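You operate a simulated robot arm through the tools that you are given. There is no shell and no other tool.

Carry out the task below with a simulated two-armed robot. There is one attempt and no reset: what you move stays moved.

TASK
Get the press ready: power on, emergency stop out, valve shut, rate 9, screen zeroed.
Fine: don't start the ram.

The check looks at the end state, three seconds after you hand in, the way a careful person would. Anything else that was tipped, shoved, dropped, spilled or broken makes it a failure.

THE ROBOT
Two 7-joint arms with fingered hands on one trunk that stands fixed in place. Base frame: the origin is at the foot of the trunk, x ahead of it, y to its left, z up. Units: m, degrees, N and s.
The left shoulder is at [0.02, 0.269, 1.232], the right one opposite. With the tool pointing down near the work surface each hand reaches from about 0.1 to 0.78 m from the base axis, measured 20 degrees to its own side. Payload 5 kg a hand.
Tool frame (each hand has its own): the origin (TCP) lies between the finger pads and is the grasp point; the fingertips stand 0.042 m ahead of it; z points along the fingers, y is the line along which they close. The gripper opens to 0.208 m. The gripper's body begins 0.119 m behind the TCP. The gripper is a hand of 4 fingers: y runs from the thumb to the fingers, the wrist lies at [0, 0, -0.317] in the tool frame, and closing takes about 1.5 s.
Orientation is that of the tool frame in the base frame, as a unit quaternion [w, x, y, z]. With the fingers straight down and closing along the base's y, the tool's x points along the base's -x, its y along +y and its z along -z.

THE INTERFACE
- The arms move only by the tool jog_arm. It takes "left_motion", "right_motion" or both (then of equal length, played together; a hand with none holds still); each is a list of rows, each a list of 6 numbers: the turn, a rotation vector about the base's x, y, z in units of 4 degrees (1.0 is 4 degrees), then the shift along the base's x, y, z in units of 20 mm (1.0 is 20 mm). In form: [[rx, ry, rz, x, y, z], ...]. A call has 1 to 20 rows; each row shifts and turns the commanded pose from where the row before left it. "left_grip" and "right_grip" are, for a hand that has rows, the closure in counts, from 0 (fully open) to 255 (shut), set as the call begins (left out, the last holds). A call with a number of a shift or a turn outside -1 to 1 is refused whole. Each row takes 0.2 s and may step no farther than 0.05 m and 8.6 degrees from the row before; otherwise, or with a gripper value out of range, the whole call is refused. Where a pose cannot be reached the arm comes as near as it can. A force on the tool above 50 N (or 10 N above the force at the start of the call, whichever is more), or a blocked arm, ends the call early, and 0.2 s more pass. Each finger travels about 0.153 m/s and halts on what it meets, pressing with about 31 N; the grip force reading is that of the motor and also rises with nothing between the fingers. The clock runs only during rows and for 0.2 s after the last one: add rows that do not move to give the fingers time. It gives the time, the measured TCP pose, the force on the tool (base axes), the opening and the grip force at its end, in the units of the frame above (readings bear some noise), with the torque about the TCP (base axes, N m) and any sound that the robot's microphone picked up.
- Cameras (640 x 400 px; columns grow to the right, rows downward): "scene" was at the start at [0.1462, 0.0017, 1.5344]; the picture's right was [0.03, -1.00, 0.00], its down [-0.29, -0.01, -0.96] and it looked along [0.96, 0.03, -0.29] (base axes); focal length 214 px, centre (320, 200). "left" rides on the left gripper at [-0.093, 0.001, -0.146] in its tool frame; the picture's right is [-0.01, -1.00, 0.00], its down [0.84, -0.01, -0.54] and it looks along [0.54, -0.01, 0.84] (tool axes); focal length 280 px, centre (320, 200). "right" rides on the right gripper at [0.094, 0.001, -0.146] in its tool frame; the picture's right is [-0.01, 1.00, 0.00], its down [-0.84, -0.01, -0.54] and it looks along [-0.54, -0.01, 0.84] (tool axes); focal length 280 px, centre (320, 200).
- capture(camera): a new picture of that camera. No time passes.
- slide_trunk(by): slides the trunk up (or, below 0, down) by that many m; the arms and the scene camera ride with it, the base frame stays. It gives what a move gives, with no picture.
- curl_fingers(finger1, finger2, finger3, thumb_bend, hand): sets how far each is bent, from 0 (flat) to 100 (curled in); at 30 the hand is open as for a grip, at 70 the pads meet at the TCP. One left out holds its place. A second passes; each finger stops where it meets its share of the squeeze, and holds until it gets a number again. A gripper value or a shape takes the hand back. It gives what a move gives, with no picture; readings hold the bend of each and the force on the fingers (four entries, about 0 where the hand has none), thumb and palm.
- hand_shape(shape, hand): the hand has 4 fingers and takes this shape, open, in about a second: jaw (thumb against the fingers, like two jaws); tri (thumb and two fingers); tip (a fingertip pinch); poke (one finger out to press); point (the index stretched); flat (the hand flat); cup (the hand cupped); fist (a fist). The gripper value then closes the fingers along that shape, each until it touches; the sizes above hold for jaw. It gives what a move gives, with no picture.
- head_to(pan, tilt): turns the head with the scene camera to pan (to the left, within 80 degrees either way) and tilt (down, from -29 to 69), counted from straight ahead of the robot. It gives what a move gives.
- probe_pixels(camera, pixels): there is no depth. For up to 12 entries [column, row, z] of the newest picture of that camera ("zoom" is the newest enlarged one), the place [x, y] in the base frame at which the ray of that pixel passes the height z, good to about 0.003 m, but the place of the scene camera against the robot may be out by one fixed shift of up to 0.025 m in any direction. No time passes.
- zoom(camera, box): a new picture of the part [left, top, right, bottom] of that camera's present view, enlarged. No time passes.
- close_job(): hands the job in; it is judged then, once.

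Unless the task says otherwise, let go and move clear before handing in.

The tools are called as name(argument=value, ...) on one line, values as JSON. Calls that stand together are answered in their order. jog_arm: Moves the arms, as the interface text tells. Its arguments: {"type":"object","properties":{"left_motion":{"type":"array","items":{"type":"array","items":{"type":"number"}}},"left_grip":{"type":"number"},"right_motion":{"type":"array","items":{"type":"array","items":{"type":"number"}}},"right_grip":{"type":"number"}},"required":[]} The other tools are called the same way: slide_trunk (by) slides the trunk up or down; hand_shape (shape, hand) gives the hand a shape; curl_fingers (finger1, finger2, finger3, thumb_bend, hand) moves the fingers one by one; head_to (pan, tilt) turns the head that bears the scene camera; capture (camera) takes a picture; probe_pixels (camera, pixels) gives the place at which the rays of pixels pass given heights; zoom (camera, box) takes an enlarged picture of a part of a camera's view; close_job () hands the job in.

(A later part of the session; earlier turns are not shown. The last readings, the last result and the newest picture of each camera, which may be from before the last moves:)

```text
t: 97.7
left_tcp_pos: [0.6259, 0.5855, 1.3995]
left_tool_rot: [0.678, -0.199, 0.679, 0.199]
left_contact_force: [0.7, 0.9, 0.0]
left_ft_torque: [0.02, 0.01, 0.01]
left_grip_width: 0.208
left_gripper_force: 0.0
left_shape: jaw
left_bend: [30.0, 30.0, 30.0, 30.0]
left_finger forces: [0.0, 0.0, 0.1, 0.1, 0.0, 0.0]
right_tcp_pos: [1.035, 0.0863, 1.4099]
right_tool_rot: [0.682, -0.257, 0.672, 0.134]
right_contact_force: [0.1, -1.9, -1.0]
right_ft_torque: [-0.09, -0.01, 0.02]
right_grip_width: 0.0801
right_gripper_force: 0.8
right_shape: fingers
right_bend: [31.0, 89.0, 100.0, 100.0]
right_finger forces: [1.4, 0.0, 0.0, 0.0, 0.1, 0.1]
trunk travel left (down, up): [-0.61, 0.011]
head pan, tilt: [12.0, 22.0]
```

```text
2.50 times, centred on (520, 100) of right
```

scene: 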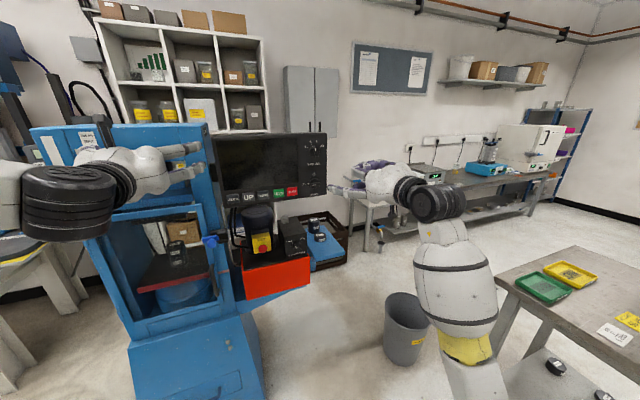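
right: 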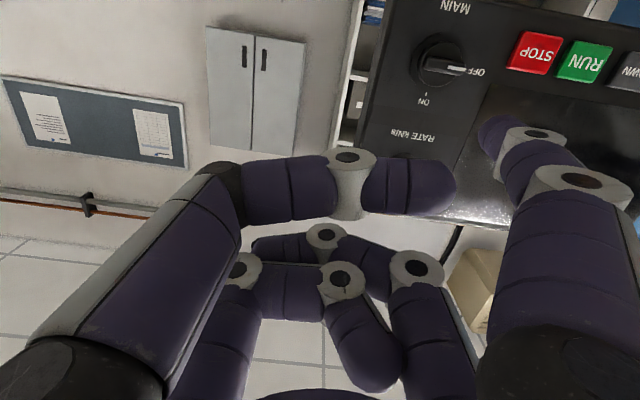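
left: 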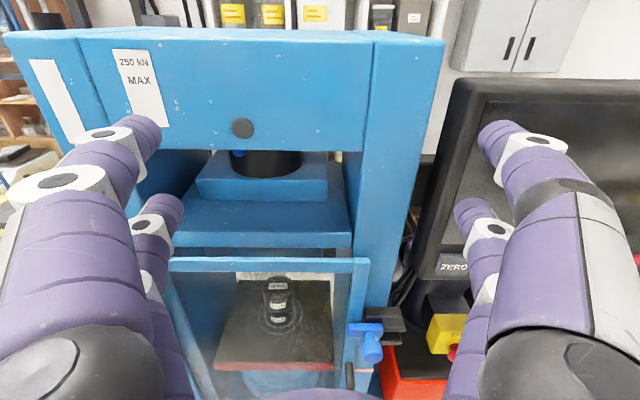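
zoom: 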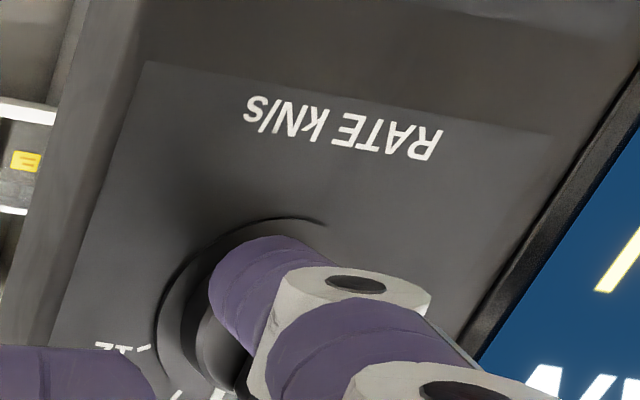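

The dial is turning again with 1.4 N; its mark is at (160,148), about vertical. I'll keep pushing left 6 mm.

jog_arm(right_motion=[[0, 0, 0, -0.054, 0.084, 0], [0, 0, 0, -0.054, 0.084, -0.03], [0, 0, 0, -0.054, 0.084, -0.03]])

zoom(camera="scene", box=[305, 130, 355, 170])

```text
t: 98.5
left_tcp_pos: [0.6246, 0.5841, 1.4008]
left_tool_rot: [0.677, -0.2, 0.679, 0.199]
left_contact_force: [0.2, 0.1, -0.3]
left_ft_torque: [0.0, 0.01, -0.02]
left_grip_width: 0.208
left_gripper_force: 0.0
left_shape: jaw
left_bend: [30.0, 30.0, 30.0, 30.0]
left_finger forces: [0.0, 0.0, 0.0, 0.1, 0.0, 0.0]
right_tcp_pos: [1.0316, 0.0915, 1.4087]
right_tool_rot: [0.682, -0.256, 0.672, 0.135]
right_contact_force: [0.1, -4.0, -1.8]
right_ft_torque: [-0.31, -0.06, 0.12]
right_grip_width: 0.0794
right_gripper_force: 2.3
right_shape: fingers
right_bend: [31.0, 89.0, 100.0, 100.0]
right_finger forces: [4.1, 0.0, 0.1, 0.0, 0.0, 0.1]
trunk travel left (down, up): [-0.61, 0.011]
head pan, tilt: [12.0, 22.0]
```

```text
10.00 times, centred on (330, 150) of scene
```

zoom: 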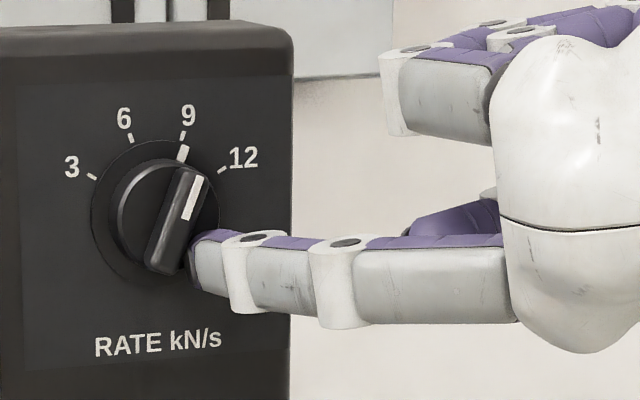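

The dial mark is near 9 at (184,154), perhaps slightly past it. I'll release to the right and check.

jog_arm(right_motion=[[0, 0, 0, 0.27, -0.42, 0], [0, 0, 0, 0.27, -0.42, 0], [0, 0, 0, -0.84, -0.544, 0], [0, 0, 0, -0.84, -0.544, 0]])

zoom(camera="scene", box=[305, 130, 355, 170])

zoom(camera="right", box=[360, 0, 640, 180])

```text
t: 99.5
left_tcp_pos: [0.6246, 0.5844, 1.4003]
left_tool_rot: [0.679, -0.199, 0.679, 0.199]
left_contact_force: [0.3, 0.0, 0.0]
left_ft_torque: [-0.01, 0.04, 0.0]
left_grip_width: 0.2078
left_gripper_force: 0.1
left_shape: jaw
left_bend: [30.0, 30.0, 30.0, 30.0]
left_finger forces: [0.0, 0.1, 0.0, 0.0, 0.0, 0.0]
right_tcp_pos: [1.01, 0.0531, 1.4095]
right_tool_rot: [0.681, -0.257, 0.672, 0.135]
right_contact_force: [0.1, -0.2, -0.1]
right_ft_torque: [0.0, 0.02, -0.02]
right_grip_width: 0.0808
right_gripper_force: 0.1
right_shape: fingers
right_bend: [30.0, 89.0, 100.0, 100.0]
right_finger forces: [0.0, 0.0, 0.1, 0.1, 0.0, 0.0]
trunk travel left (down, up): [-0.61, 0.011]
head pan, tilt: [12.0, 22.0]
```

```text
10.00 times, centred on (330, 150) of scene
```

zoom: 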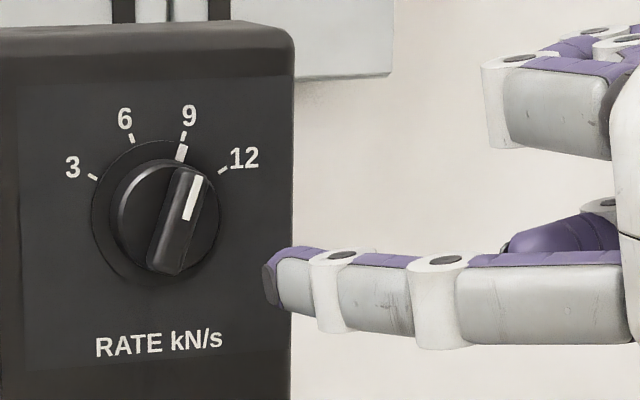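

```text
2.22 times, centred on (500, 90) of right
```

zoom: 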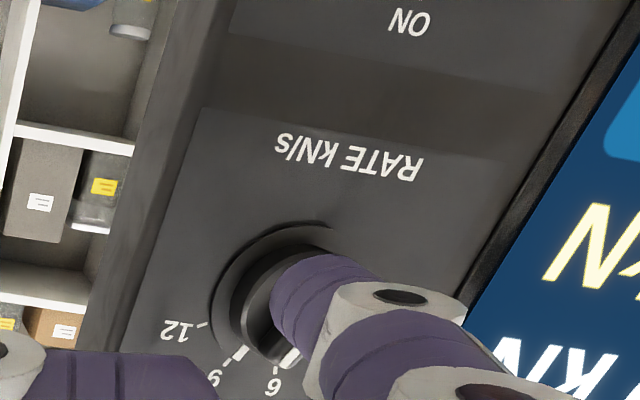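

RATE's mark lines up with the 9 tick in both cameras. I'll retract and park the right arm, back the left hand off, and look at the left arm's surroundings before lowering the trunk.

jog_arm(right_motion=[[0, 0, 0, -0.84, -0.544, 0], [0, 0, 0, -0.84, -0.544, 0], [0, 0, 0, -0.97, -0.67, 0], [0, 0, 0, -0.97, -0.67, 0], [0, 0, 0, -0.97, -0.67, 0], [0, 0, 0, -0.97, -0.67, 0], [0, 0, 0, -0.97, -0.67, 0], [0, 0, 0, -0.97, -0.67, 0], [0, 0, 0, -0.97, -0.67, 0], [0, 0, 0, -0.97, -0.67, 0], [0, 0, 0, -0.97, -0.67, 0], [0, 0, 0, -0.97, -0.67, 0]], left_motion=[[0, 0, 0, -0.5, -0.3, 0], [0, 0, 0, -0.5, -0.3, 0], [0, 0, 0, -0.5, -0.3, 0], [0, 0, 0, -0.5, -0.3, 0], [0, 0, 0, -0.5, -0.3, 0], [0, 0, 0, -0.5, -0.3, 0], [0, 0, 0, -0.5, -0.3, 0], [0, 0, 0, -0.5, -0.3, 0], [0, 0, 0, 0, 0, 0], [0, 0, 0, 0, 0, 0], [0, 0, 0, 0, 0, 0], [0, 0, 0, 0, 0, 0]])

zoom(camera="scene", box=[220, 120, 360, 200])

head_to(pan=65, tilt=35)

capture(camera="scene")

capture(camera="left")

```text
t: 102.1
left_tcp_pos: [0.602, 0.5433, 1.4354]
left_tool_rot: [0.677, -0.2, 0.68, 0.199]
left_contact_force: [0.0, -0.1, -0.8]
left_ft_torque: [-0.03, -0.01, 0.04]
left_grip_width: 0.2079
left_gripper_force: 0.0
left_shape: jaw
left_bend: [30.0, 30.0, 30.0, 30.0]
left_finger forces: [0.0, 0.1, 0.0, 0.0, 0.1, 0.0]
left hand out of reach, approached as far as the arm can: row 2, 3, 4, 5, 6, 7, 8
right_tcp_pos: [0.7815, -0.1026, 1.4101]
right_tool_rot: [0.682, -0.257, 0.672, 0.135]
right_contact_force: [-0.6, 0.2, 0.2]
right_ft_torque: [0.02, 0.02, 0.01]
right_grip_width: 0.081
right_gripper_force: 0.0
right_shape: fingers
right_bend: [30.0, 89.0, 100.0, 100.0]
right_finger forces: [0.1, 0.0, 0.0, 0.0, 0.0, 0.1]
trunk travel left (down, up): [-0.61, 0.011]
head pan, tilt: [12.0, 22.0]
```

```text
4.57 times, centred on (290, 160) of scene
```

zoom: 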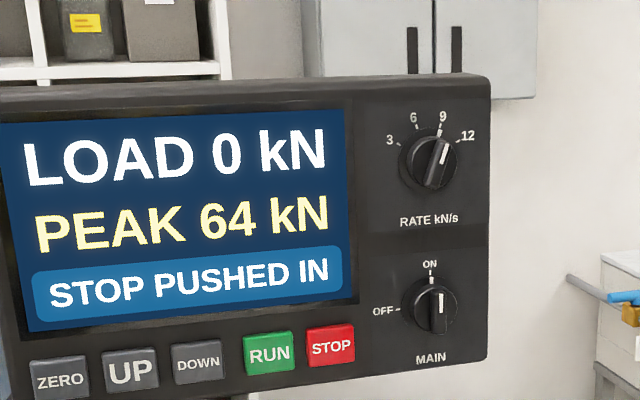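

```text
t: 103.4
left_tcp_pos: [0.6028, 0.5442, 1.4337]
left_tool_rot: [0.677, -0.2, 0.679, 0.199]
left_contact_force: [0.7, 0.3, 0.1]
left_ft_torque: [0.01, -0.03, -0.01]
left_grip_width: 0.208
left_gripper_force: 0.2
left_shape: jaw
left_bend: [30.0, 30.0, 30.0, 30.0]
left_finger forces: [0.0, 0.0, 0.1, 0.0, 0.0, 0.0]
right_tcp_pos: [0.7815, -0.101, 1.4105]
right_tool_rot: [0.682, -0.257, 0.672, 0.135]
right_contact_force: [-0.7, 0.7, 0.0]
right_ft_torque: [0.0, 0.0, -0.01]
right_grip_width: 0.0807
right_gripper_force: 0.1
right_shape: fingers
right_bend: [30.0, 89.0, 100.0, 100.0]
right_finger forces: [0.0, 0.0, 0.0, 0.0, 0.0, 0.0]
trunk travel left (down, up): [-0.61, 0.011]
head pan, tilt: [65.0, 35.0]
```

```text
taken
```

scene: 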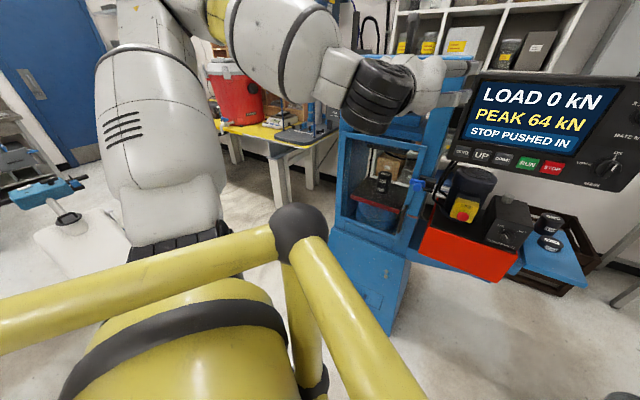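

```text
taken
```

left: 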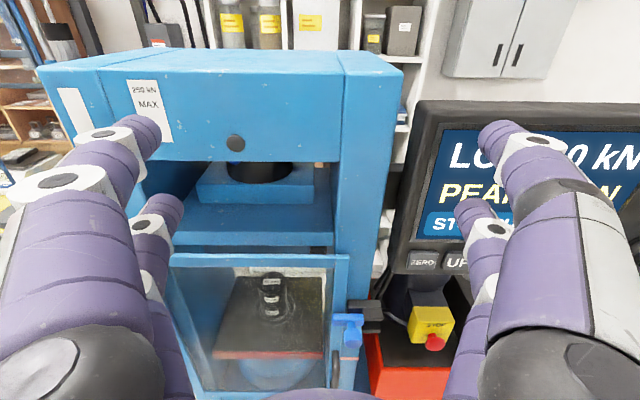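

The panel confirms RATE at 9 and MAIN at ON. The left arm's elbow is high (160,20) and nothing sits below it in the way, so I'll lower the left hand toward the E-stop while keeping well back.

jog_arm(left_motion=[[0, 0, 0, 0.2, -0.4, -1], [0, 0, 0, 0.2, -0.4, -1], [0, 0, 0, 0.2, -0.4, -1], [0, 0, 0, 0.2, -0.4, -1], [0, 0, 0, 0.2, -0.4, -1], [0, 0, 0, 0.2, -0.4, -1], [0, 0, 0, 0.2, -0.4, -1], [0, 0, 0, 0.2, -0.4, -1], [0, 0, 0, 0.2, -0.4, -1], [0, 0, 0, 0.2, -0.4, -1], [0, 0, 0, 0.2, -0.4, -1], [0, 0, 0, 0.2, -0.4, -1]])

capture(camera="scene")

capture(camera="left")

```text
t: 106.0
left_tcp_pos: [0.6705, 0.448, 1.2051]
left_tool_rot: [0.678, -0.2, 0.679, 0.199]
left_contact_force: [0.1, -0.8, -0.5]
left_ft_torque: [0.0, -0.01, 0.05]
left_grip_width: 0.2079
left_gripper_force: 0.0
left_shape: jaw
left_bend: [30.0, 30.0, 30.0, 30.0]
left_finger forces: [0.0, 0.1, 0.0, 0.1, 0.0, 0.0]
left hand out of reach, approached as far as the arm can: row 1, 2, 3, 4
right_tcp_pos: [0.7821, -0.1014, 1.4105]
right_tool_rot: [0.681, -0.256, 0.672, 0.134]
right_contact_force: [0.8, 0.5, -0.1]
right_ft_torque: [0.0, -0.04, 0.05]
right_grip_width: 0.0804
right_gripper_force: 0.1
right_shape: fingers
right_bend: [30.0, 89.0, 100.0, 100.0]
right_finger forces: [0.1, 0.0, 0.1, 0.1, 0.0, 0.0]
trunk travel left (down, up): [-0.61, 0.011]
head pan, tilt: [65.0, 35.0]
```

```text
taken
```

scene: 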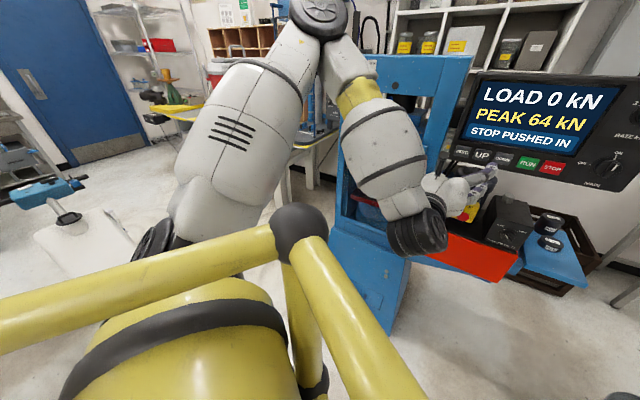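

```text
taken
```

left: 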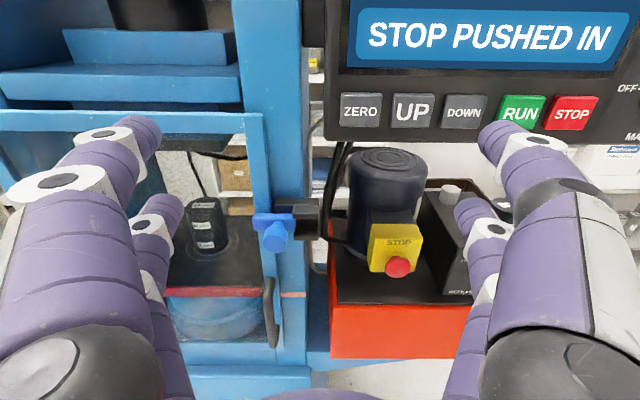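

The left hand came down freely to (0.670, 0.448, 1.205), and the left camera sees the E-stop at (398,267). I'll zoom in on it and on the valve.

zoom(camera="left", box=[340, 200, 460, 300])

zoom(camera="scene", box=[440, 180, 560, 260])

```text
4.00 times, centred on (400, 250) of left
```

zoom: 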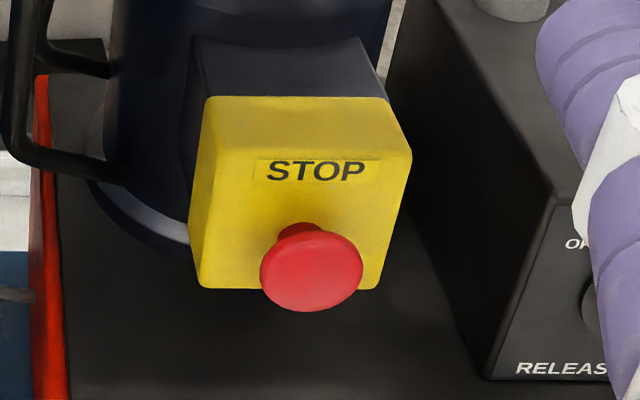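

```text
5.00 times, centred on (500, 220) of scene
```

zoom: 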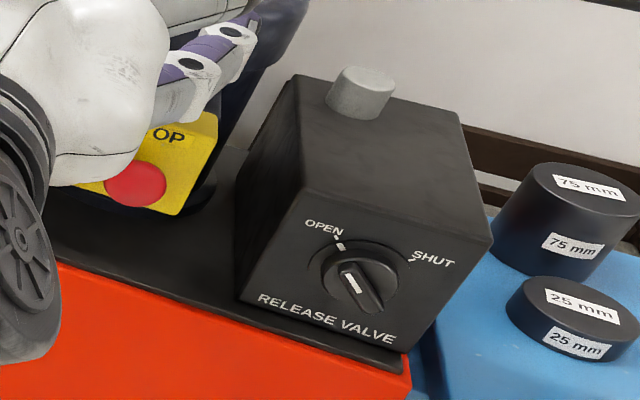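

The button is a red mushroom (≈4 cm) on a stem, with its base plate a few cm below. I'll set up a two-finger pinch on the left hand by curling the pair nearest the camera, and check which fingers those are.

curl_fingers(hand="left", finger1=100, finger2=54, finger3=54, thumb_bend=75)

capture(camera="left")

```text
t: 107.0
left_tcp_pos: [0.6718, 0.4479, 1.2043]
left_tool_rot: [0.678, -0.199, 0.679, 0.199]
left_contact_force: [-0.2, -0.3, -0.9]
left_ft_torque: [0.0, 0.02, 0.0]
left_grip_width: 0.0051
left_gripper_force: 0.0
left_shape: fingers
left_bend: [72.0, 54.0, 54.0, 72.0]
left_finger forces: [0.0, 0.1, 0.1, 0.0, 0.0, 0.0]
right_tcp_pos: [0.7806, -0.1023, 1.4111]
right_tool_rot: [0.682, -0.257, 0.672, 0.136]
right_contact_force: [0.2, 0.3, 0.7]
right_ft_torque: [-0.01, -0.04, 0.04]
right_grip_width: 0.0805
right_gripper_force: 0.1
right_shape: fingers
right_bend: [30.0, 89.0, 100.0, 100.0]
right_finger forces: [0.1, 0.0, 0.1, 0.1, 0.1, 0.0]
trunk travel left (down, up): [-0.61, 0.011]
head pan, tilt: [65.0, 35.0]
```

```text
taken
```

left: 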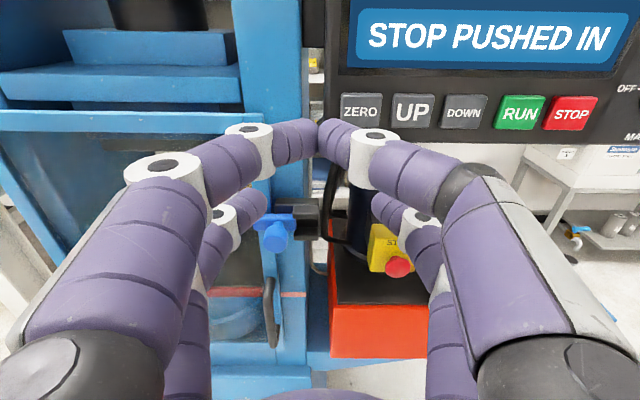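

Finger1 and thumb are the top pair and met each other at bend 72. I'll open the thumb first, curl finger1 fully, then curl the thumb.

curl_fingers(hand="left", finger1=50, thumb_bend=30)

curl_fingers(hand="left", finger1=100)

curl_fingers(hand="left", thumb_bend=100)

capture(camera="left")

```text
t: 108.0
left_tcp_pos: [0.6728, 0.448, 1.205]
left_tool_rot: [0.678, -0.2, 0.679, 0.199]
left_contact_force: [-0.3, -0.2, 0.6]
left_ft_torque: [-0.02, 0.03, 0.0]
left_grip_width: 0.1653
left_gripper_force: 0.1
left_shape: fingers
left_bend: [50.0, 54.0, 54.0, 30.0]
left_finger forces: [0.0, 0.0, 0.0, 0.0, 0.1, 0.1]
right_tcp_pos: [0.7815, -0.1021, 1.4096]
right_tool_rot: [0.682, -0.256, 0.672, 0.134]
right_contact_force: [0.4, 1.1, 0.1]
right_ft_torque: [-0.01, -0.01, 0.0]
right_grip_width: 0.0806
right_gripper_force: 0.0
right_shape: fingers
right_bend: [30.0, 89.0, 100.0, 100.0]
right_finger forces: [0.1, 0.1, 0.0, 0.1, 0.0, 0.0]
trunk travel left (down, up): [-0.61, 0.011]
head pan, tilt: [65.0, 35.0]
```

```text
t: 109.0
left_tcp_pos: [0.6709, 0.447, 1.2035]
left_tool_rot: [0.678, -0.2, 0.679, 0.199]
left_contact_force: [1.1, 0.3, 0.6]
left_ft_torque: [0.0, 0.01, -0.01]
left_grip_width: 0.0985
left_gripper_force: 0.1
left_shape: fingers
left_bend: [100.0, 54.0, 54.0, 30.0]
left_finger forces: [0.0, 0.1, 0.1, 0.0, 0.0, 0.0]
right_tcp_pos: [0.7808, -0.1022, 1.4104]
right_tool_rot: [0.681, -0.257, 0.672, 0.135]
right_contact_force: [0.8, -0.9, 0.1]
right_ft_torque: [-0.01, -0.03, 0.0]
right_grip_width: 0.0808
right_gripper_force: 0.0
right_shape: fingers
right_bend: [30.0, 89.0, 100.0, 100.0]
right_finger forces: [0.1, 0.0, 0.0, 0.0, 0.1, 0.1]
trunk travel left (down, up): [-0.61, 0.011]
head pan, tilt: [65.0, 35.0]
```

```text
t: 110.0
left_tcp_pos: [0.671, 0.448, 1.2032]
left_tool_rot: [0.677, -0.199, 0.68, 0.199]
left_contact_force: [-1.4, -0.4, -0.6]
left_ft_torque: [0.02, -0.02, -0.03]
left_grip_width: 0.0548
left_gripper_force: 0.0
left_shape: fingers
left_bend: [100.0, 54.0, 54.0, 85.0]
left_finger forces: [0.0, 0.0, 0.0, 0.0, 0.1, 0.1]
right_tcp_pos: [0.781, -0.1014, 1.4097]
right_tool_rot: [0.681, -0.257, 0.672, 0.135]
right_contact_force: [0.0, 0.6, 0.6]
right_ft_torque: [0.02, -0.01, 0.01]
right_grip_width: 0.0806
right_gripper_force: 0.1
right_shape: fingers
right_bend: [30.0, 89.0, 100.0, 100.0]
right_finger forces: [0.0, 0.0, 0.1, 0.0, 0.0, 0.0]
trunk travel left (down, up): [-0.61, 0.011]
head pan, tilt: [65.0, 35.0]
```

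```text
taken
```

left: 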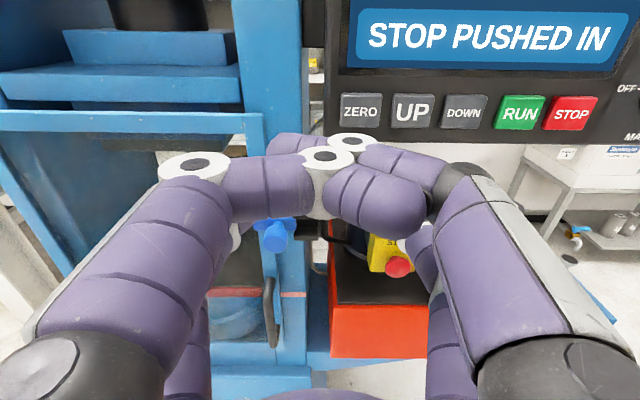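

The curled pair partly blocks this view but the button is still visible at (398,267). I'll move to a pre-grasp about 11 cm in front of the button, with the lower finger pair at its height.

jog_arm(left_motion=[[0, 0, 0, 0.35, -0.35, -0.96], [0, 0, 0, 0.35, -0.35, -0.96], [0, 0, 0, 0.35, -0.35, -0.96], [0, 0, 0, 0.35, -0.35, -0.96], [0, 0, 0, 0.35, -0.35, -0.96], [0, 0, 0, 0.35, -0.35, -0.96], [0, 0, 0, 0.35, -0.35, -0.96], [0, 0, 0, 0.35, -0.35, -0.96], [0, 0, 0, 0.35, -0.35, -0.96], [0, 0, 0, 0.35, -0.35, -0.96], [0, 0, 0, 0.35, -0.35, -0.96]])

capture(camera="left")

head_to(pan=28, tilt=35)

capture(camera="scene")

```text
t: 112.4
left_tcp_pos: [0.7297, 0.4238, 1.0768]
left_tool_rot: [0.675, -0.2, 0.682, 0.198]
left_contact_force: [-0.8, 0.5, 0.5]
left_ft_torque: [0.01, 0.04, -0.01]
left_grip_width: 0.0554
left_gripper_force: 0.1
left_shape: fingers
left_bend: [100.0, 54.0, 54.0, 85.0]
left_finger forces: [0.0, 0.1, 0.1, 0.1, 0.0, 0.0]
left hand out of reach, approached as far as the arm can: row 4, 5, 6, 7, 8, 9, 10, 11
right_tcp_pos: [0.7818, -0.1014, 1.4104]
right_tool_rot: [0.682, -0.256, 0.672, 0.135]
right_contact_force: [-0.7, 1.0, 0.4]
right_ft_torque: [0.0, -0.02, -0.01]
right_grip_width: 0.0805
right_gripper_force: 0.0
right_shape: fingers
right_bend: [30.0, 89.0, 100.0, 100.0]
right_finger forces: [0.0, 0.0, 0.0, 0.0, 0.0, 0.0]
trunk travel left (down, up): [-0.61, 0.011]
head pan, tilt: [65.0, 35.0]
```

```text
taken
```

left: 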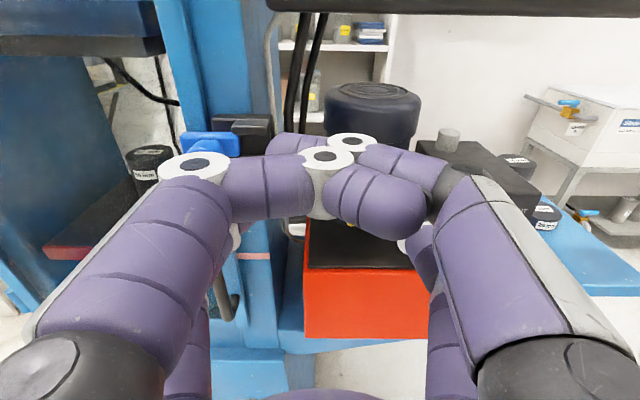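

```text
t: 113.4
left_tcp_pos: [0.7297, 0.424, 1.0768]
left_tool_rot: [0.675, -0.2, 0.682, 0.198]
left_contact_force: [0.7, 0.7, 0.1]
left_ft_torque: [-0.03, 0.0, -0.02]
left_grip_width: 0.0552
left_gripper_force: 0.0
left_shape: fingers
left_bend: [100.0, 54.0, 54.0, 85.0]
left_finger forces: [0.0, 0.0, 0.0, 0.0, 0.0, 0.0]
right_tcp_pos: [0.7823, -0.1012, 1.4094]
right_tool_rot: [0.681, -0.257, 0.672, 0.136]
right_contact_force: [0.2, -1.0, 0.2]
right_ft_torque: [0.01, 0.01, 0.0]
right_grip_width: 0.081
right_gripper_force: 0.1
right_shape: fingers
right_bend: [30.0, 89.0, 100.0, 100.0]
right_finger forces: [0.0, 0.0, 0.0, 0.0, 0.1, 0.1]
trunk travel left (down, up): [-0.61, 0.011]
head pan, tilt: [28.0, 35.0]
```

```text
taken
```

scene: 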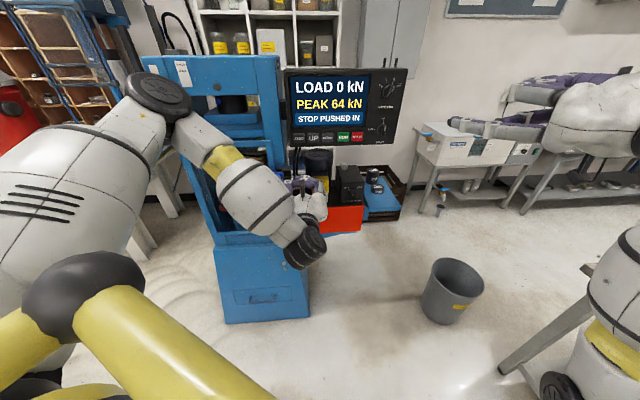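

The left hand stalls at z≈1.08 because the wrist is bent too far with the shoulder so high. I'll raise it again, slide the trunk down 0.25 m, and check.

jog_arm(left_motion=[[0, 0, 0, -0.3, 0, 0.9], [0, 0, 0, -0.3, 0, 0.9], [0, 0, 0, -0.3, 0, 0.9], [0, 0, 0, -0.3, 0, 0.9], [0, 0, 0, -0.3, 0, 0.9], [0, 0, 0, -0.3, 0, 0.9], [0, 0, 0, -0.3, 0, 0.9], [0, 0, 0, -0.3, 0, 0.9]])

slide_trunk(by=-0.25)

capture(camera="scene")

capture(camera="left")

```text
t: 115.2
left_tcp_pos: [0.6817, 0.4247, 1.2197]
left_tool_rot: [0.678, -0.199, 0.679, 0.199]
left_contact_force: [0.1, -0.2, 0.4]
left_ft_torque: [0.04, 0.03, -0.04]
left_grip_width: 0.055
left_gripper_force: 0.0
left_shape: fingers
left_bend: [100.0, 54.0, 54.0, 85.0]
left_finger forces: [0.0, 0.1, 0.0, 0.0, 0.0, 0.0]
right_tcp_pos: [0.7806, -0.1013, 1.4095]
right_tool_rot: [0.682, -0.257, 0.671, 0.135]
right_contact_force: [0.0, -0.3, 1.0]
right_ft_torque: [0.02, 0.0, -0.01]
right_grip_width: 0.0806
right_gripper_force: 0.2
right_shape: fingers
right_bend: [30.0, 89.0, 100.0, 100.0]
right_finger forces: [0.1, 0.0, 0.1, 0.0, 0.1, 0.0]
trunk travel left (down, up): [-0.61, 0.011]
head pan, tilt: [28.0, 35.0]
```

```text
t: 117.8
left_tcp_pos: [0.6815, 0.4239, 0.9715]
left_tool_rot: [0.678, -0.2, 0.679, 0.199]
left_contact_force: [-0.3, -0.5, 0.3]
left_ft_torque: [-0.03, 0.05, 0.0]
left_grip_width: 0.0552
left_gripper_force: 0.1
left_shape: fingers
left_bend: [100.0, 54.0, 54.0, 85.0]
left_finger forces: [0.0, 0.0, 0.0, 0.0, 0.0, 0.0]
right_tcp_pos: [0.7812, -0.1022, 1.1615]
right_tool_rot: [0.682, -0.257, 0.671, 0.134]
right_contact_force: [-1.1, 0.0, 0.0]
right_ft_torque: [-0.04, 0.02, 0.0]
right_grip_width: 0.0805
right_gripper_force: 0.0
right_shape: fingers
right_bend: [30.0, 89.0, 100.0, 100.0]
right_finger forces: [0.1, 0.0, 0.0, 0.1, 0.1, 0.0]
trunk travel left (down, up): [-0.36, 0.261]
head pan, tilt: [28.0, 35.0]
```

```text
taken
```

scene: 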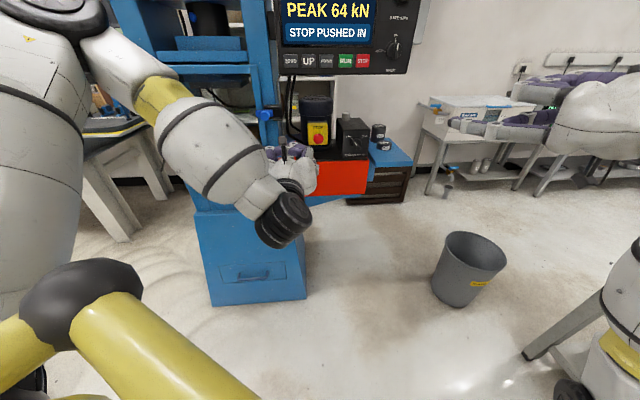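

```text
taken
```

left: 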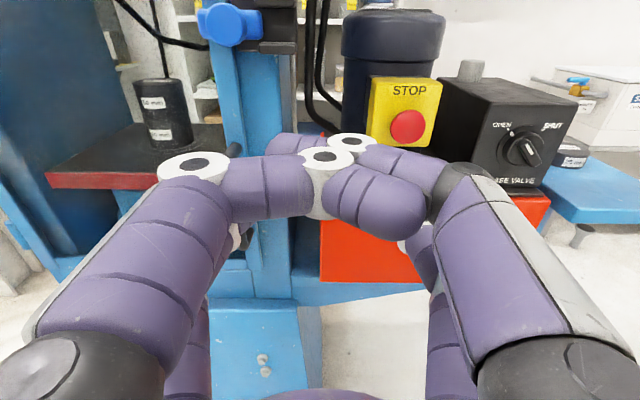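

Now the view is clear: from two left-camera views the button is at n≈0.986, e≈−0.121, z≈0.959 (pixel (408,126)). I'll line up 11 cm in front of it with the lower finger pair at its height.

jog_arm(left_motion=[[0, 0, 0, 0.95, -0.44, 0.155], [0, 0, 0, 0.95, -0.44, 0.155], [0, 0, 0, 0.95, -0.44, 0.155], [0, 0, 0, 0.95, -0.44, 0.155], [0, 0, 0, 0.95, -0.44, 0.155], [0, 0, 0, 0.95, -0.44, 0.155]])

capture(camera="left")

zoom(camera="scene", box=[230, 80, 400, 220])

```text
t: 119.2
left_tcp_pos: [0.7962, 0.3703, 0.9899]
left_tool_rot: [0.677, -0.2, 0.68, 0.199]
left_contact_force: [0.0, -0.7, 0.2]
left_ft_torque: [0.01, -0.01, 0.0]
left_grip_width: 0.055
left_gripper_force: 0.1
left_shape: fingers
left_bend: [100.0, 54.0, 54.0, 85.0]
left_finger forces: [0.1, 0.1, 0.0, 0.1, 0.1, 0.0]
right_tcp_pos: [0.7822, -0.1026, 1.1592]
right_tool_rot: [0.681, -0.258, 0.672, 0.136]
right_contact_force: [-0.3, 0.9, 0.3]
right_ft_torque: [0.0, -0.02, -0.01]
right_grip_width: 0.0806
right_gripper_force: 0.1
right_shape: fingers
right_bend: [30.0, 89.0, 100.0, 100.0]
right_finger forces: [0.0, 0.0, 0.0, 0.0, 0.1, 0.0]
trunk travel left (down, up): [-0.36, 0.261]
head pan, tilt: [28.0, 35.0]
```

```text
taken
```

left: 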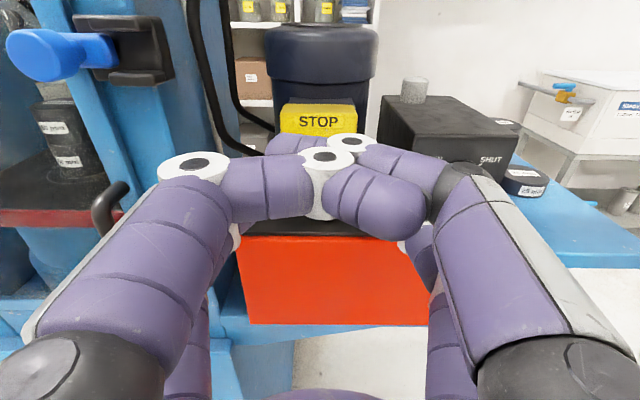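

```text
2.86 times, centred on (315, 150) of scene
```

zoom: 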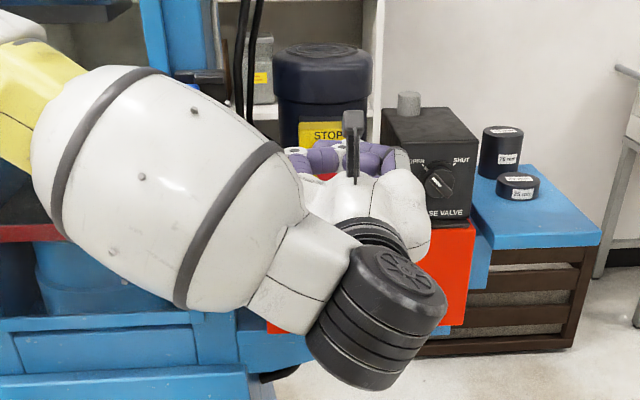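

Alignment reached (n 0.870, e −0.122), and the box top is about 7 cm below the fingers. I'll advance 78 mm to put the fingertips around the button.

jog_arm(left_motion=[[0, 0, 0, 0.656, 0.424, 0], [0, 0, 0, 0.656, 0.424, 0], [0, 0, 0, 0.656, 0.424, 0], [0, 0, 0, 0.656, 0.424, 0], [0, 0, 0, 0.656, 0.424, 0]])

capture(camera="left")

zoom(camera="scene", box=[270, 90, 370, 170])

```text
t: 120.4
left_tcp_pos: [0.8622, 0.4141, 0.9894]
left_tool_rot: [0.677, -0.199, 0.68, 0.198]
left_contact_force: [0.1, 0.1, 0.7]
left_ft_torque: [0.01, -0.05, 0.01]
left_grip_width: 0.055
left_gripper_force: 0.0
left_shape: fingers
left_bend: [100.0, 54.0, 54.0, 86.0]
left_finger forces: [0.0, 0.0, 0.1, 0.0, 0.0, 0.0]
right_tcp_pos: [0.7812, -0.1018, 1.1607]
right_tool_rot: [0.681, -0.256, 0.672, 0.136]
right_contact_force: [0.4, 0.7, 0.2]
right_ft_torque: [0.0, -0.04, -0.02]
right_grip_width: 0.0807
right_gripper_force: 0.0
right_shape: fingers
right_bend: [30.0, 89.0, 100.0, 100.0]
right_finger forces: [0.0, 0.0, 0.0, 0.0, 0.1, 0.1]
trunk travel left (down, up): [-0.36, 0.261]
head pan, tilt: [28.0, 35.0]
```

```text
taken
```

left: 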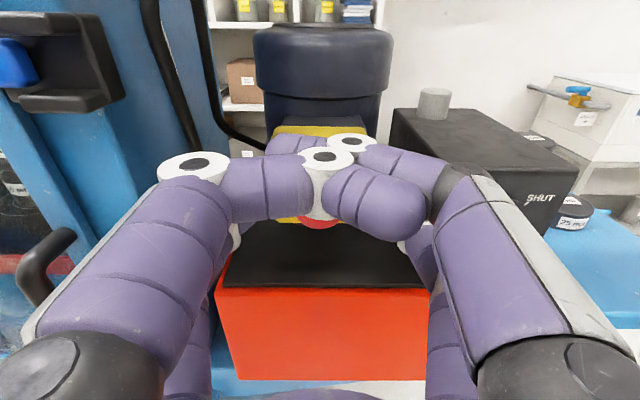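

```text
5.00 times, centred on (320, 130) of scene
```

zoom: 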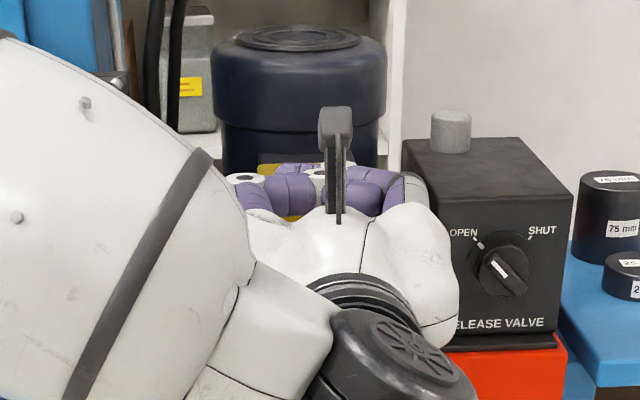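

The hand is centred on the button: red is visible at (320,222) below the curled fingers, right on the pinch axis. I'll close finger2 and finger3 on it.

curl_fingers(hand="left", finger2=74, finger3=74)

capture(camera="left")

zoom(camera="left", box=[260, 160, 400, 260])

```text
t: 121.4
left_tcp_pos: [0.8627, 0.4141, 0.9895]
left_tool_rot: [0.678, -0.199, 0.679, 0.198]
left_contact_force: [0.8, 0.1, 1.2]
left_ft_torque: [0.0, -0.06, -0.02]
left_grip_width: 0.0552
left_gripper_force: 7.5
left_shape: fingers
left_bend: [100.0, 63.0, 63.0, 86.0]
left_finger forces: [0.1, 7.5, 8.0, 0.0, 0.1, 0.0]
right_tcp_pos: [0.7811, -0.1029, 1.1592]
right_tool_rot: [0.681, -0.257, 0.672, 0.135]
right_contact_force: [0.3, -0.7, -0.5]
right_ft_torque: [-0.04, -0.03, -0.01]
right_grip_width: 0.0808
right_gripper_force: 0.0
right_shape: fingers
right_bend: [30.0, 89.0, 100.0, 100.0]
right_finger forces: [0.1, 0.0, 0.0, 0.1, 0.0, 0.0]
trunk travel left (down, up): [-0.36, 0.261]
head pan, tilt: [28.0, 35.0]
```

```text
taken
```

left: 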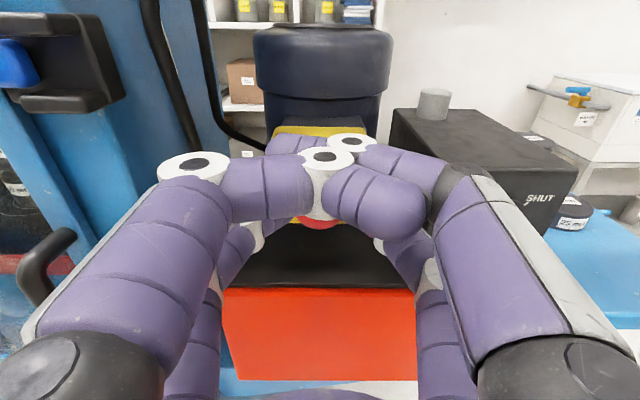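

```text
4.00 times, centred on (330, 210) of left
```

zoom: 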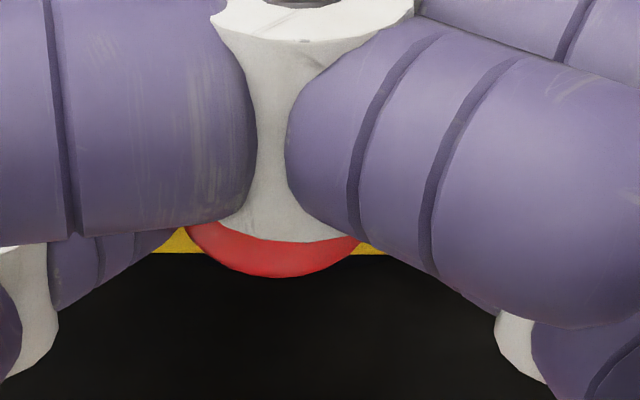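

The pinch holds with about 8 N per finger. I'll twist clockwise about the button's axis by 32° and then look at the screen.

jog_arm(left_motion=[[0.84, 0.544, 0, 0.059, -0.091, -0.004], [0.84, 0.544, 0, 0.058, -0.09, -0.011], [0.84, 0.544, 0, 0.058, -0.089, -0.019], [0.84, 0.544, 0, 0.057, -0.088, -0.026], [0.84, 0.544, 0, 0.056, -0.087, -0.033], [0.84, 0.544, 0, 0.054, -0.084, -0.04], [0.84, 0.544, 0, 0.053, -0.081, -0.047], [0.84, 0.544, 0, 0.051, -0.079, -0.054]])

capture(camera="left")

capture(camera="scene")

```text
t: 123.2
left_tcp_pos: [0.8695, 0.4007, 0.9842]
left_tool_rot: [0.595, -0.005, 0.709, 0.379]
left_contact_force: [-6.9, -3.5, -0.8]
left_ft_torque: [-0.39, 0.03, 0.23]
left_grip_width: 0.0552
left_gripper_force: 11.5
left_shape: fingers
left_bend: [100.0, 63.0, 64.0, 86.0]
left_finger forces: [0.0, 11.9, 11.2, 0.1, 0.0, 0.0]
right_tcp_pos: [0.7812, -0.1024, 1.16]
right_tool_rot: [0.681, -0.258, 0.671, 0.136]
right_contact_force: [0.4, 0.1, 0.6]
right_ft_torque: [0.0, -0.01, 0.02]
right_grip_width: 0.0804
right_gripper_force: 0.1
right_shape: fingers
right_bend: [30.0, 89.0, 100.0, 100.0]
right_finger forces: [0.0, 0.1, 0.0, 0.1, 0.1, 0.0]
trunk travel left (down, up): [-0.36, 0.261]
head pan, tilt: [28.0, 35.0]
```

```text
taken
```

left: 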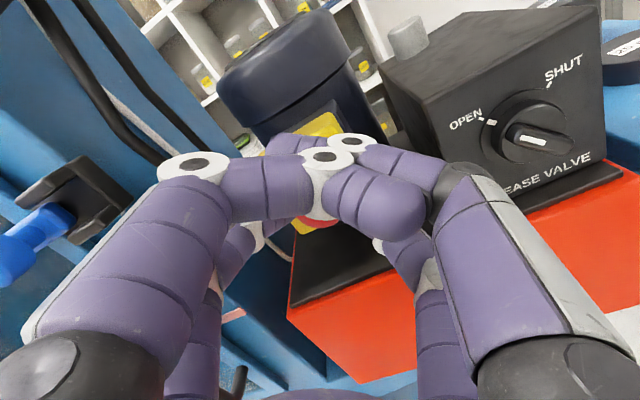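

```text
taken
```

scene: 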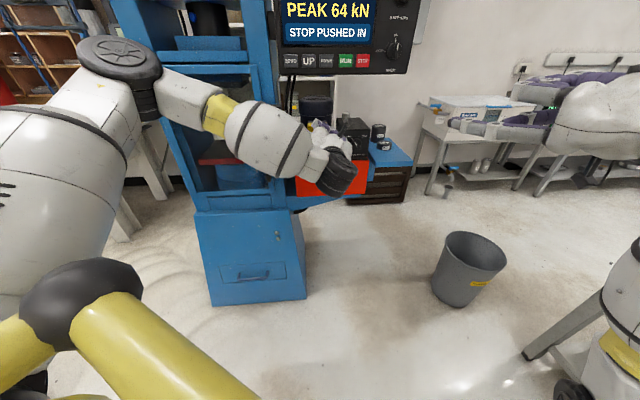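

The screen still reads STOP PUSHED IN, but the hand feels about 8 N pushing outward along the button axis. I'll pull back 10 mm while holding the twist.

jog_arm(left_motion=[[0, 0, 0, -0.1, -0.065, 0], [0, 0, 0, -0.1, -0.065, 0], [0, 0, 0, -0.1, -0.065, 0], [0, 0, 0, -0.1, -0.065, 0]])

zoom(camera="left", box=[240, 120, 440, 260])

zoom(camera="scene", box=[250, 0, 420, 130])

```text
t: 124.2
left_tcp_pos: [0.863, 0.3957, 0.9843]
left_tool_rot: [0.596, -0.005, 0.708, 0.379]
left_contact_force: [-1.5, -1.8, 0.7]
left_ft_torque: [-0.05, 0.03, 0.01]
left_grip_width: 0.0554
left_gripper_force: 5.0
left_shape: fingers
left_bend: [100.0, 67.0, 67.0, 86.0]
left_finger forces: [0.0, 4.6, 4.6, 0.0, 0.0, 0.1]
right_tcp_pos: [0.7814, -0.1021, 1.1589]
right_tool_rot: [0.682, -0.257, 0.672, 0.135]
right_contact_force: [-0.5, 0.6, -0.3]
right_ft_torque: [-0.01, -0.01, 0.01]
right_grip_width: 0.0802
right_gripper_force: 0.1
right_shape: fingers
right_bend: [30.0, 89.0, 100.0, 100.0]
right_finger forces: [0.1, 0.0, 0.0, 0.0, 0.0, 0.0]
trunk travel left (down, up): [-0.36, 0.261]
head pan, tilt: [28.0, 35.0]
```

```text
2.86 times, centred on (340, 190) of left
```

zoom: 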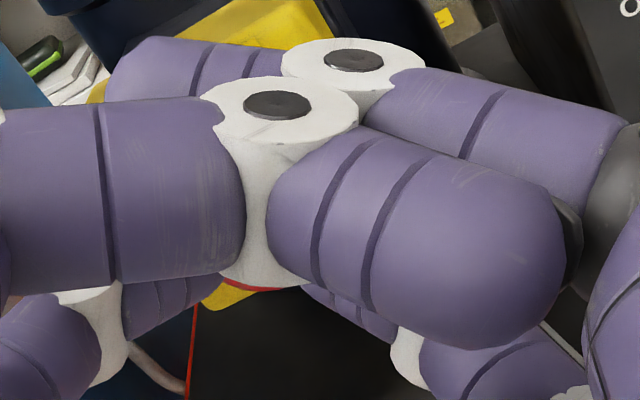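

```text
3.08 times, centred on (335, 65) of scene
```

zoom: 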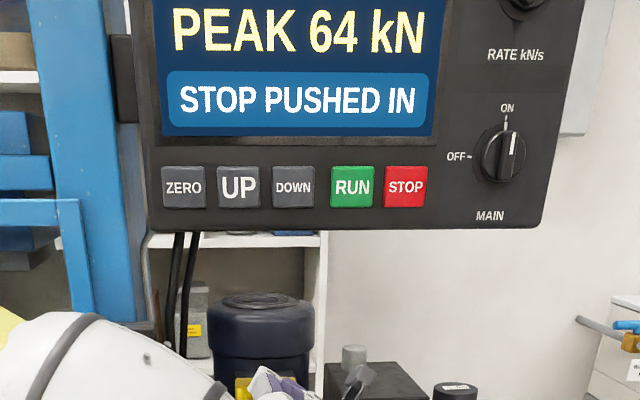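

The fingers slid off the head and the button stayed in. I'll open, back off and look at the button closely.

curl_fingers(hand="left", finger2=52, finger3=52)

jog_arm(left_motion=[[0, 0, 0, -0.84, -0.544, 0], [0, 0, 0, -0.84, -0.544, 0], [0, 0, 0, -0.84, -0.544, 0.5], [0, 0, 0, -0.84, -0.544, 0.5], [0, 0, 0, -0.84, -0.544, 0.5]])

capture(camera="left")

zoom(camera="scene", box=[250, 20, 420, 160])

```text
t: 125.2
left_tcp_pos: [0.8634, 0.3948, 0.985]
left_tool_rot: [0.596, -0.006, 0.708, 0.379]
left_contact_force: [0.5, 0.0, -1.4]
left_ft_torque: [0.02, 0.01, 0.03]
left_grip_width: 0.0552
left_gripper_force: 0.1
left_shape: fingers
left_bend: [100.0, 52.0, 52.0, 86.0]
left_finger forces: [0.0, 0.0, 0.1, 0.0, 0.1, 0.0]
right_tcp_pos: [0.7812, -0.1021, 1.159]
right_tool_rot: [0.682, -0.257, 0.672, 0.135]
right_contact_force: [-0.1, -0.5, 0.6]
right_ft_torque: [-0.02, 0.02, -0.02]
right_grip_width: 0.0805
right_gripper_force: 0.1
right_shape: fingers
right_bend: [30.0, 89.0, 100.0, 100.0]
right_finger forces: [0.0, 0.0, 0.1, 0.0, 0.0, 0.0]
trunk travel left (down, up): [-0.36, 0.261]
head pan, tilt: [28.0, 35.0]
```

```text
t: 126.4
left_tcp_pos: [0.7799, 0.3411, 1.0143]
left_tool_rot: [0.596, -0.004, 0.709, 0.378]
left_contact_force: [0.3, 0.0, 0.4]
left_ft_torque: [-0.02, -0.01, -0.01]
left_grip_width: 0.0553
left_gripper_force: 0.0
left_shape: fingers
left_bend: [100.0, 52.0, 52.0, 86.0]
left_finger forces: [0.0, 0.0, 0.1, 0.0, 0.0, 0.0]
right_tcp_pos: [0.782, -0.1011, 1.1597]
right_tool_rot: [0.681, -0.258, 0.672, 0.136]
right_contact_force: [0.3, 0.2, 1.0]
right_ft_torque: [0.02, 0.03, -0.03]
right_grip_width: 0.0805
right_gripper_force: 0.0
right_shape: fingers
right_bend: [30.0, 89.0, 100.0, 100.0]
right_finger forces: [0.0, 0.1, 0.0, 0.0, 0.1, 0.0]
trunk travel left (down, up): [-0.36, 0.261]
head pan, tilt: [28.0, 35.0]
```

```text
taken
```

left: 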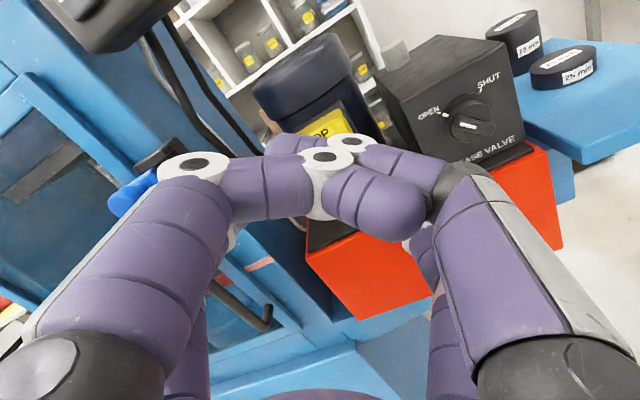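

```text
2.86 times, centred on (335, 90) of scene
```

zoom: 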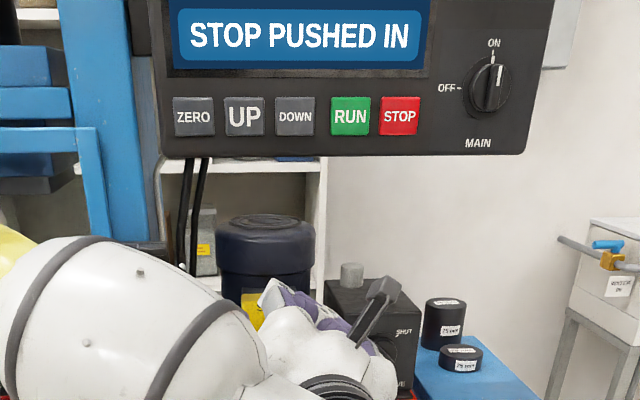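

The button isn't visible from here, but the screen says it's still in. My first grip was too shallow and got squeezed off the front of the head, so I'll roll to −20° and regrip about 10 mm deeper, behind the rim.

jog_arm(left_motion=[[-0.875, -0.567, 0, 0.04, 0.162, -0.111], [-0.875, -0.567, 0, 0.04, 0.162, -0.111], [-0.875, -0.567, 0, 0.04, 0.162, -0.111], [-0.875, -0.567, 0, 0.04, 0.162, -0.111], [-0.875, -0.567, 0, 0.04, 0.162, -0.111], [-0.875, -0.567, 0, 0.04, 0.162, -0.111], [-0.875, -0.567, 0, 0.04, 0.162, -0.111], [-0.875, -0.567, 0, 0.04, 0.162, -0.111], [-0.875, -0.567, 0, 0.04, 0.162, -0.111], [-0.875, -0.567, 0, 0.04, 0.162, -0.111], [-0.875, -0.567, 0, 0.04, 0.162, -0.111], [-0.875, -0.567, 0, 0.04, 0.162, -0.111]])

capture(camera="left")

```text
t: 129.0
left_tcp_pos: [0.7898, 0.3786, 0.9878]
left_tool_rot: [0.701, -0.303, 0.639, 0.09]
left_contact_force: [0.1, 0.3, -0.4]
left_ft_torque: [0.01, -0.01, -0.01]
left_grip_width: 0.0552
left_gripper_force: 0.0
left_shape: fingers
left_bend: [100.0, 52.0, 52.0, 86.0]
left_finger forces: [0.0, 0.0, 0.1, 0.1, 0.1, 0.1]
right_tcp_pos: [0.7809, -0.1015, 1.1598]
right_tool_rot: [0.682, -0.257, 0.672, 0.134]
right_contact_force: [0.3, 0.1, 0.4]
right_ft_torque: [0.06, -0.03, 0.0]
right_grip_width: 0.0809
right_gripper_force: 0.0
right_shape: fingers
right_bend: [30.0, 89.0, 100.0, 100.0]
right_finger forces: [0.0, 0.0, 0.1, 0.0, 0.0, 0.1]
trunk travel left (down, up): [-0.36, 0.261]
head pan, tilt: [28.0, 35.0]
```

```text
taken
```

left: 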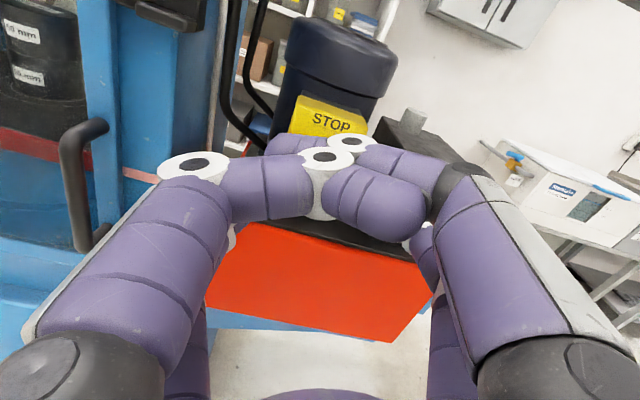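

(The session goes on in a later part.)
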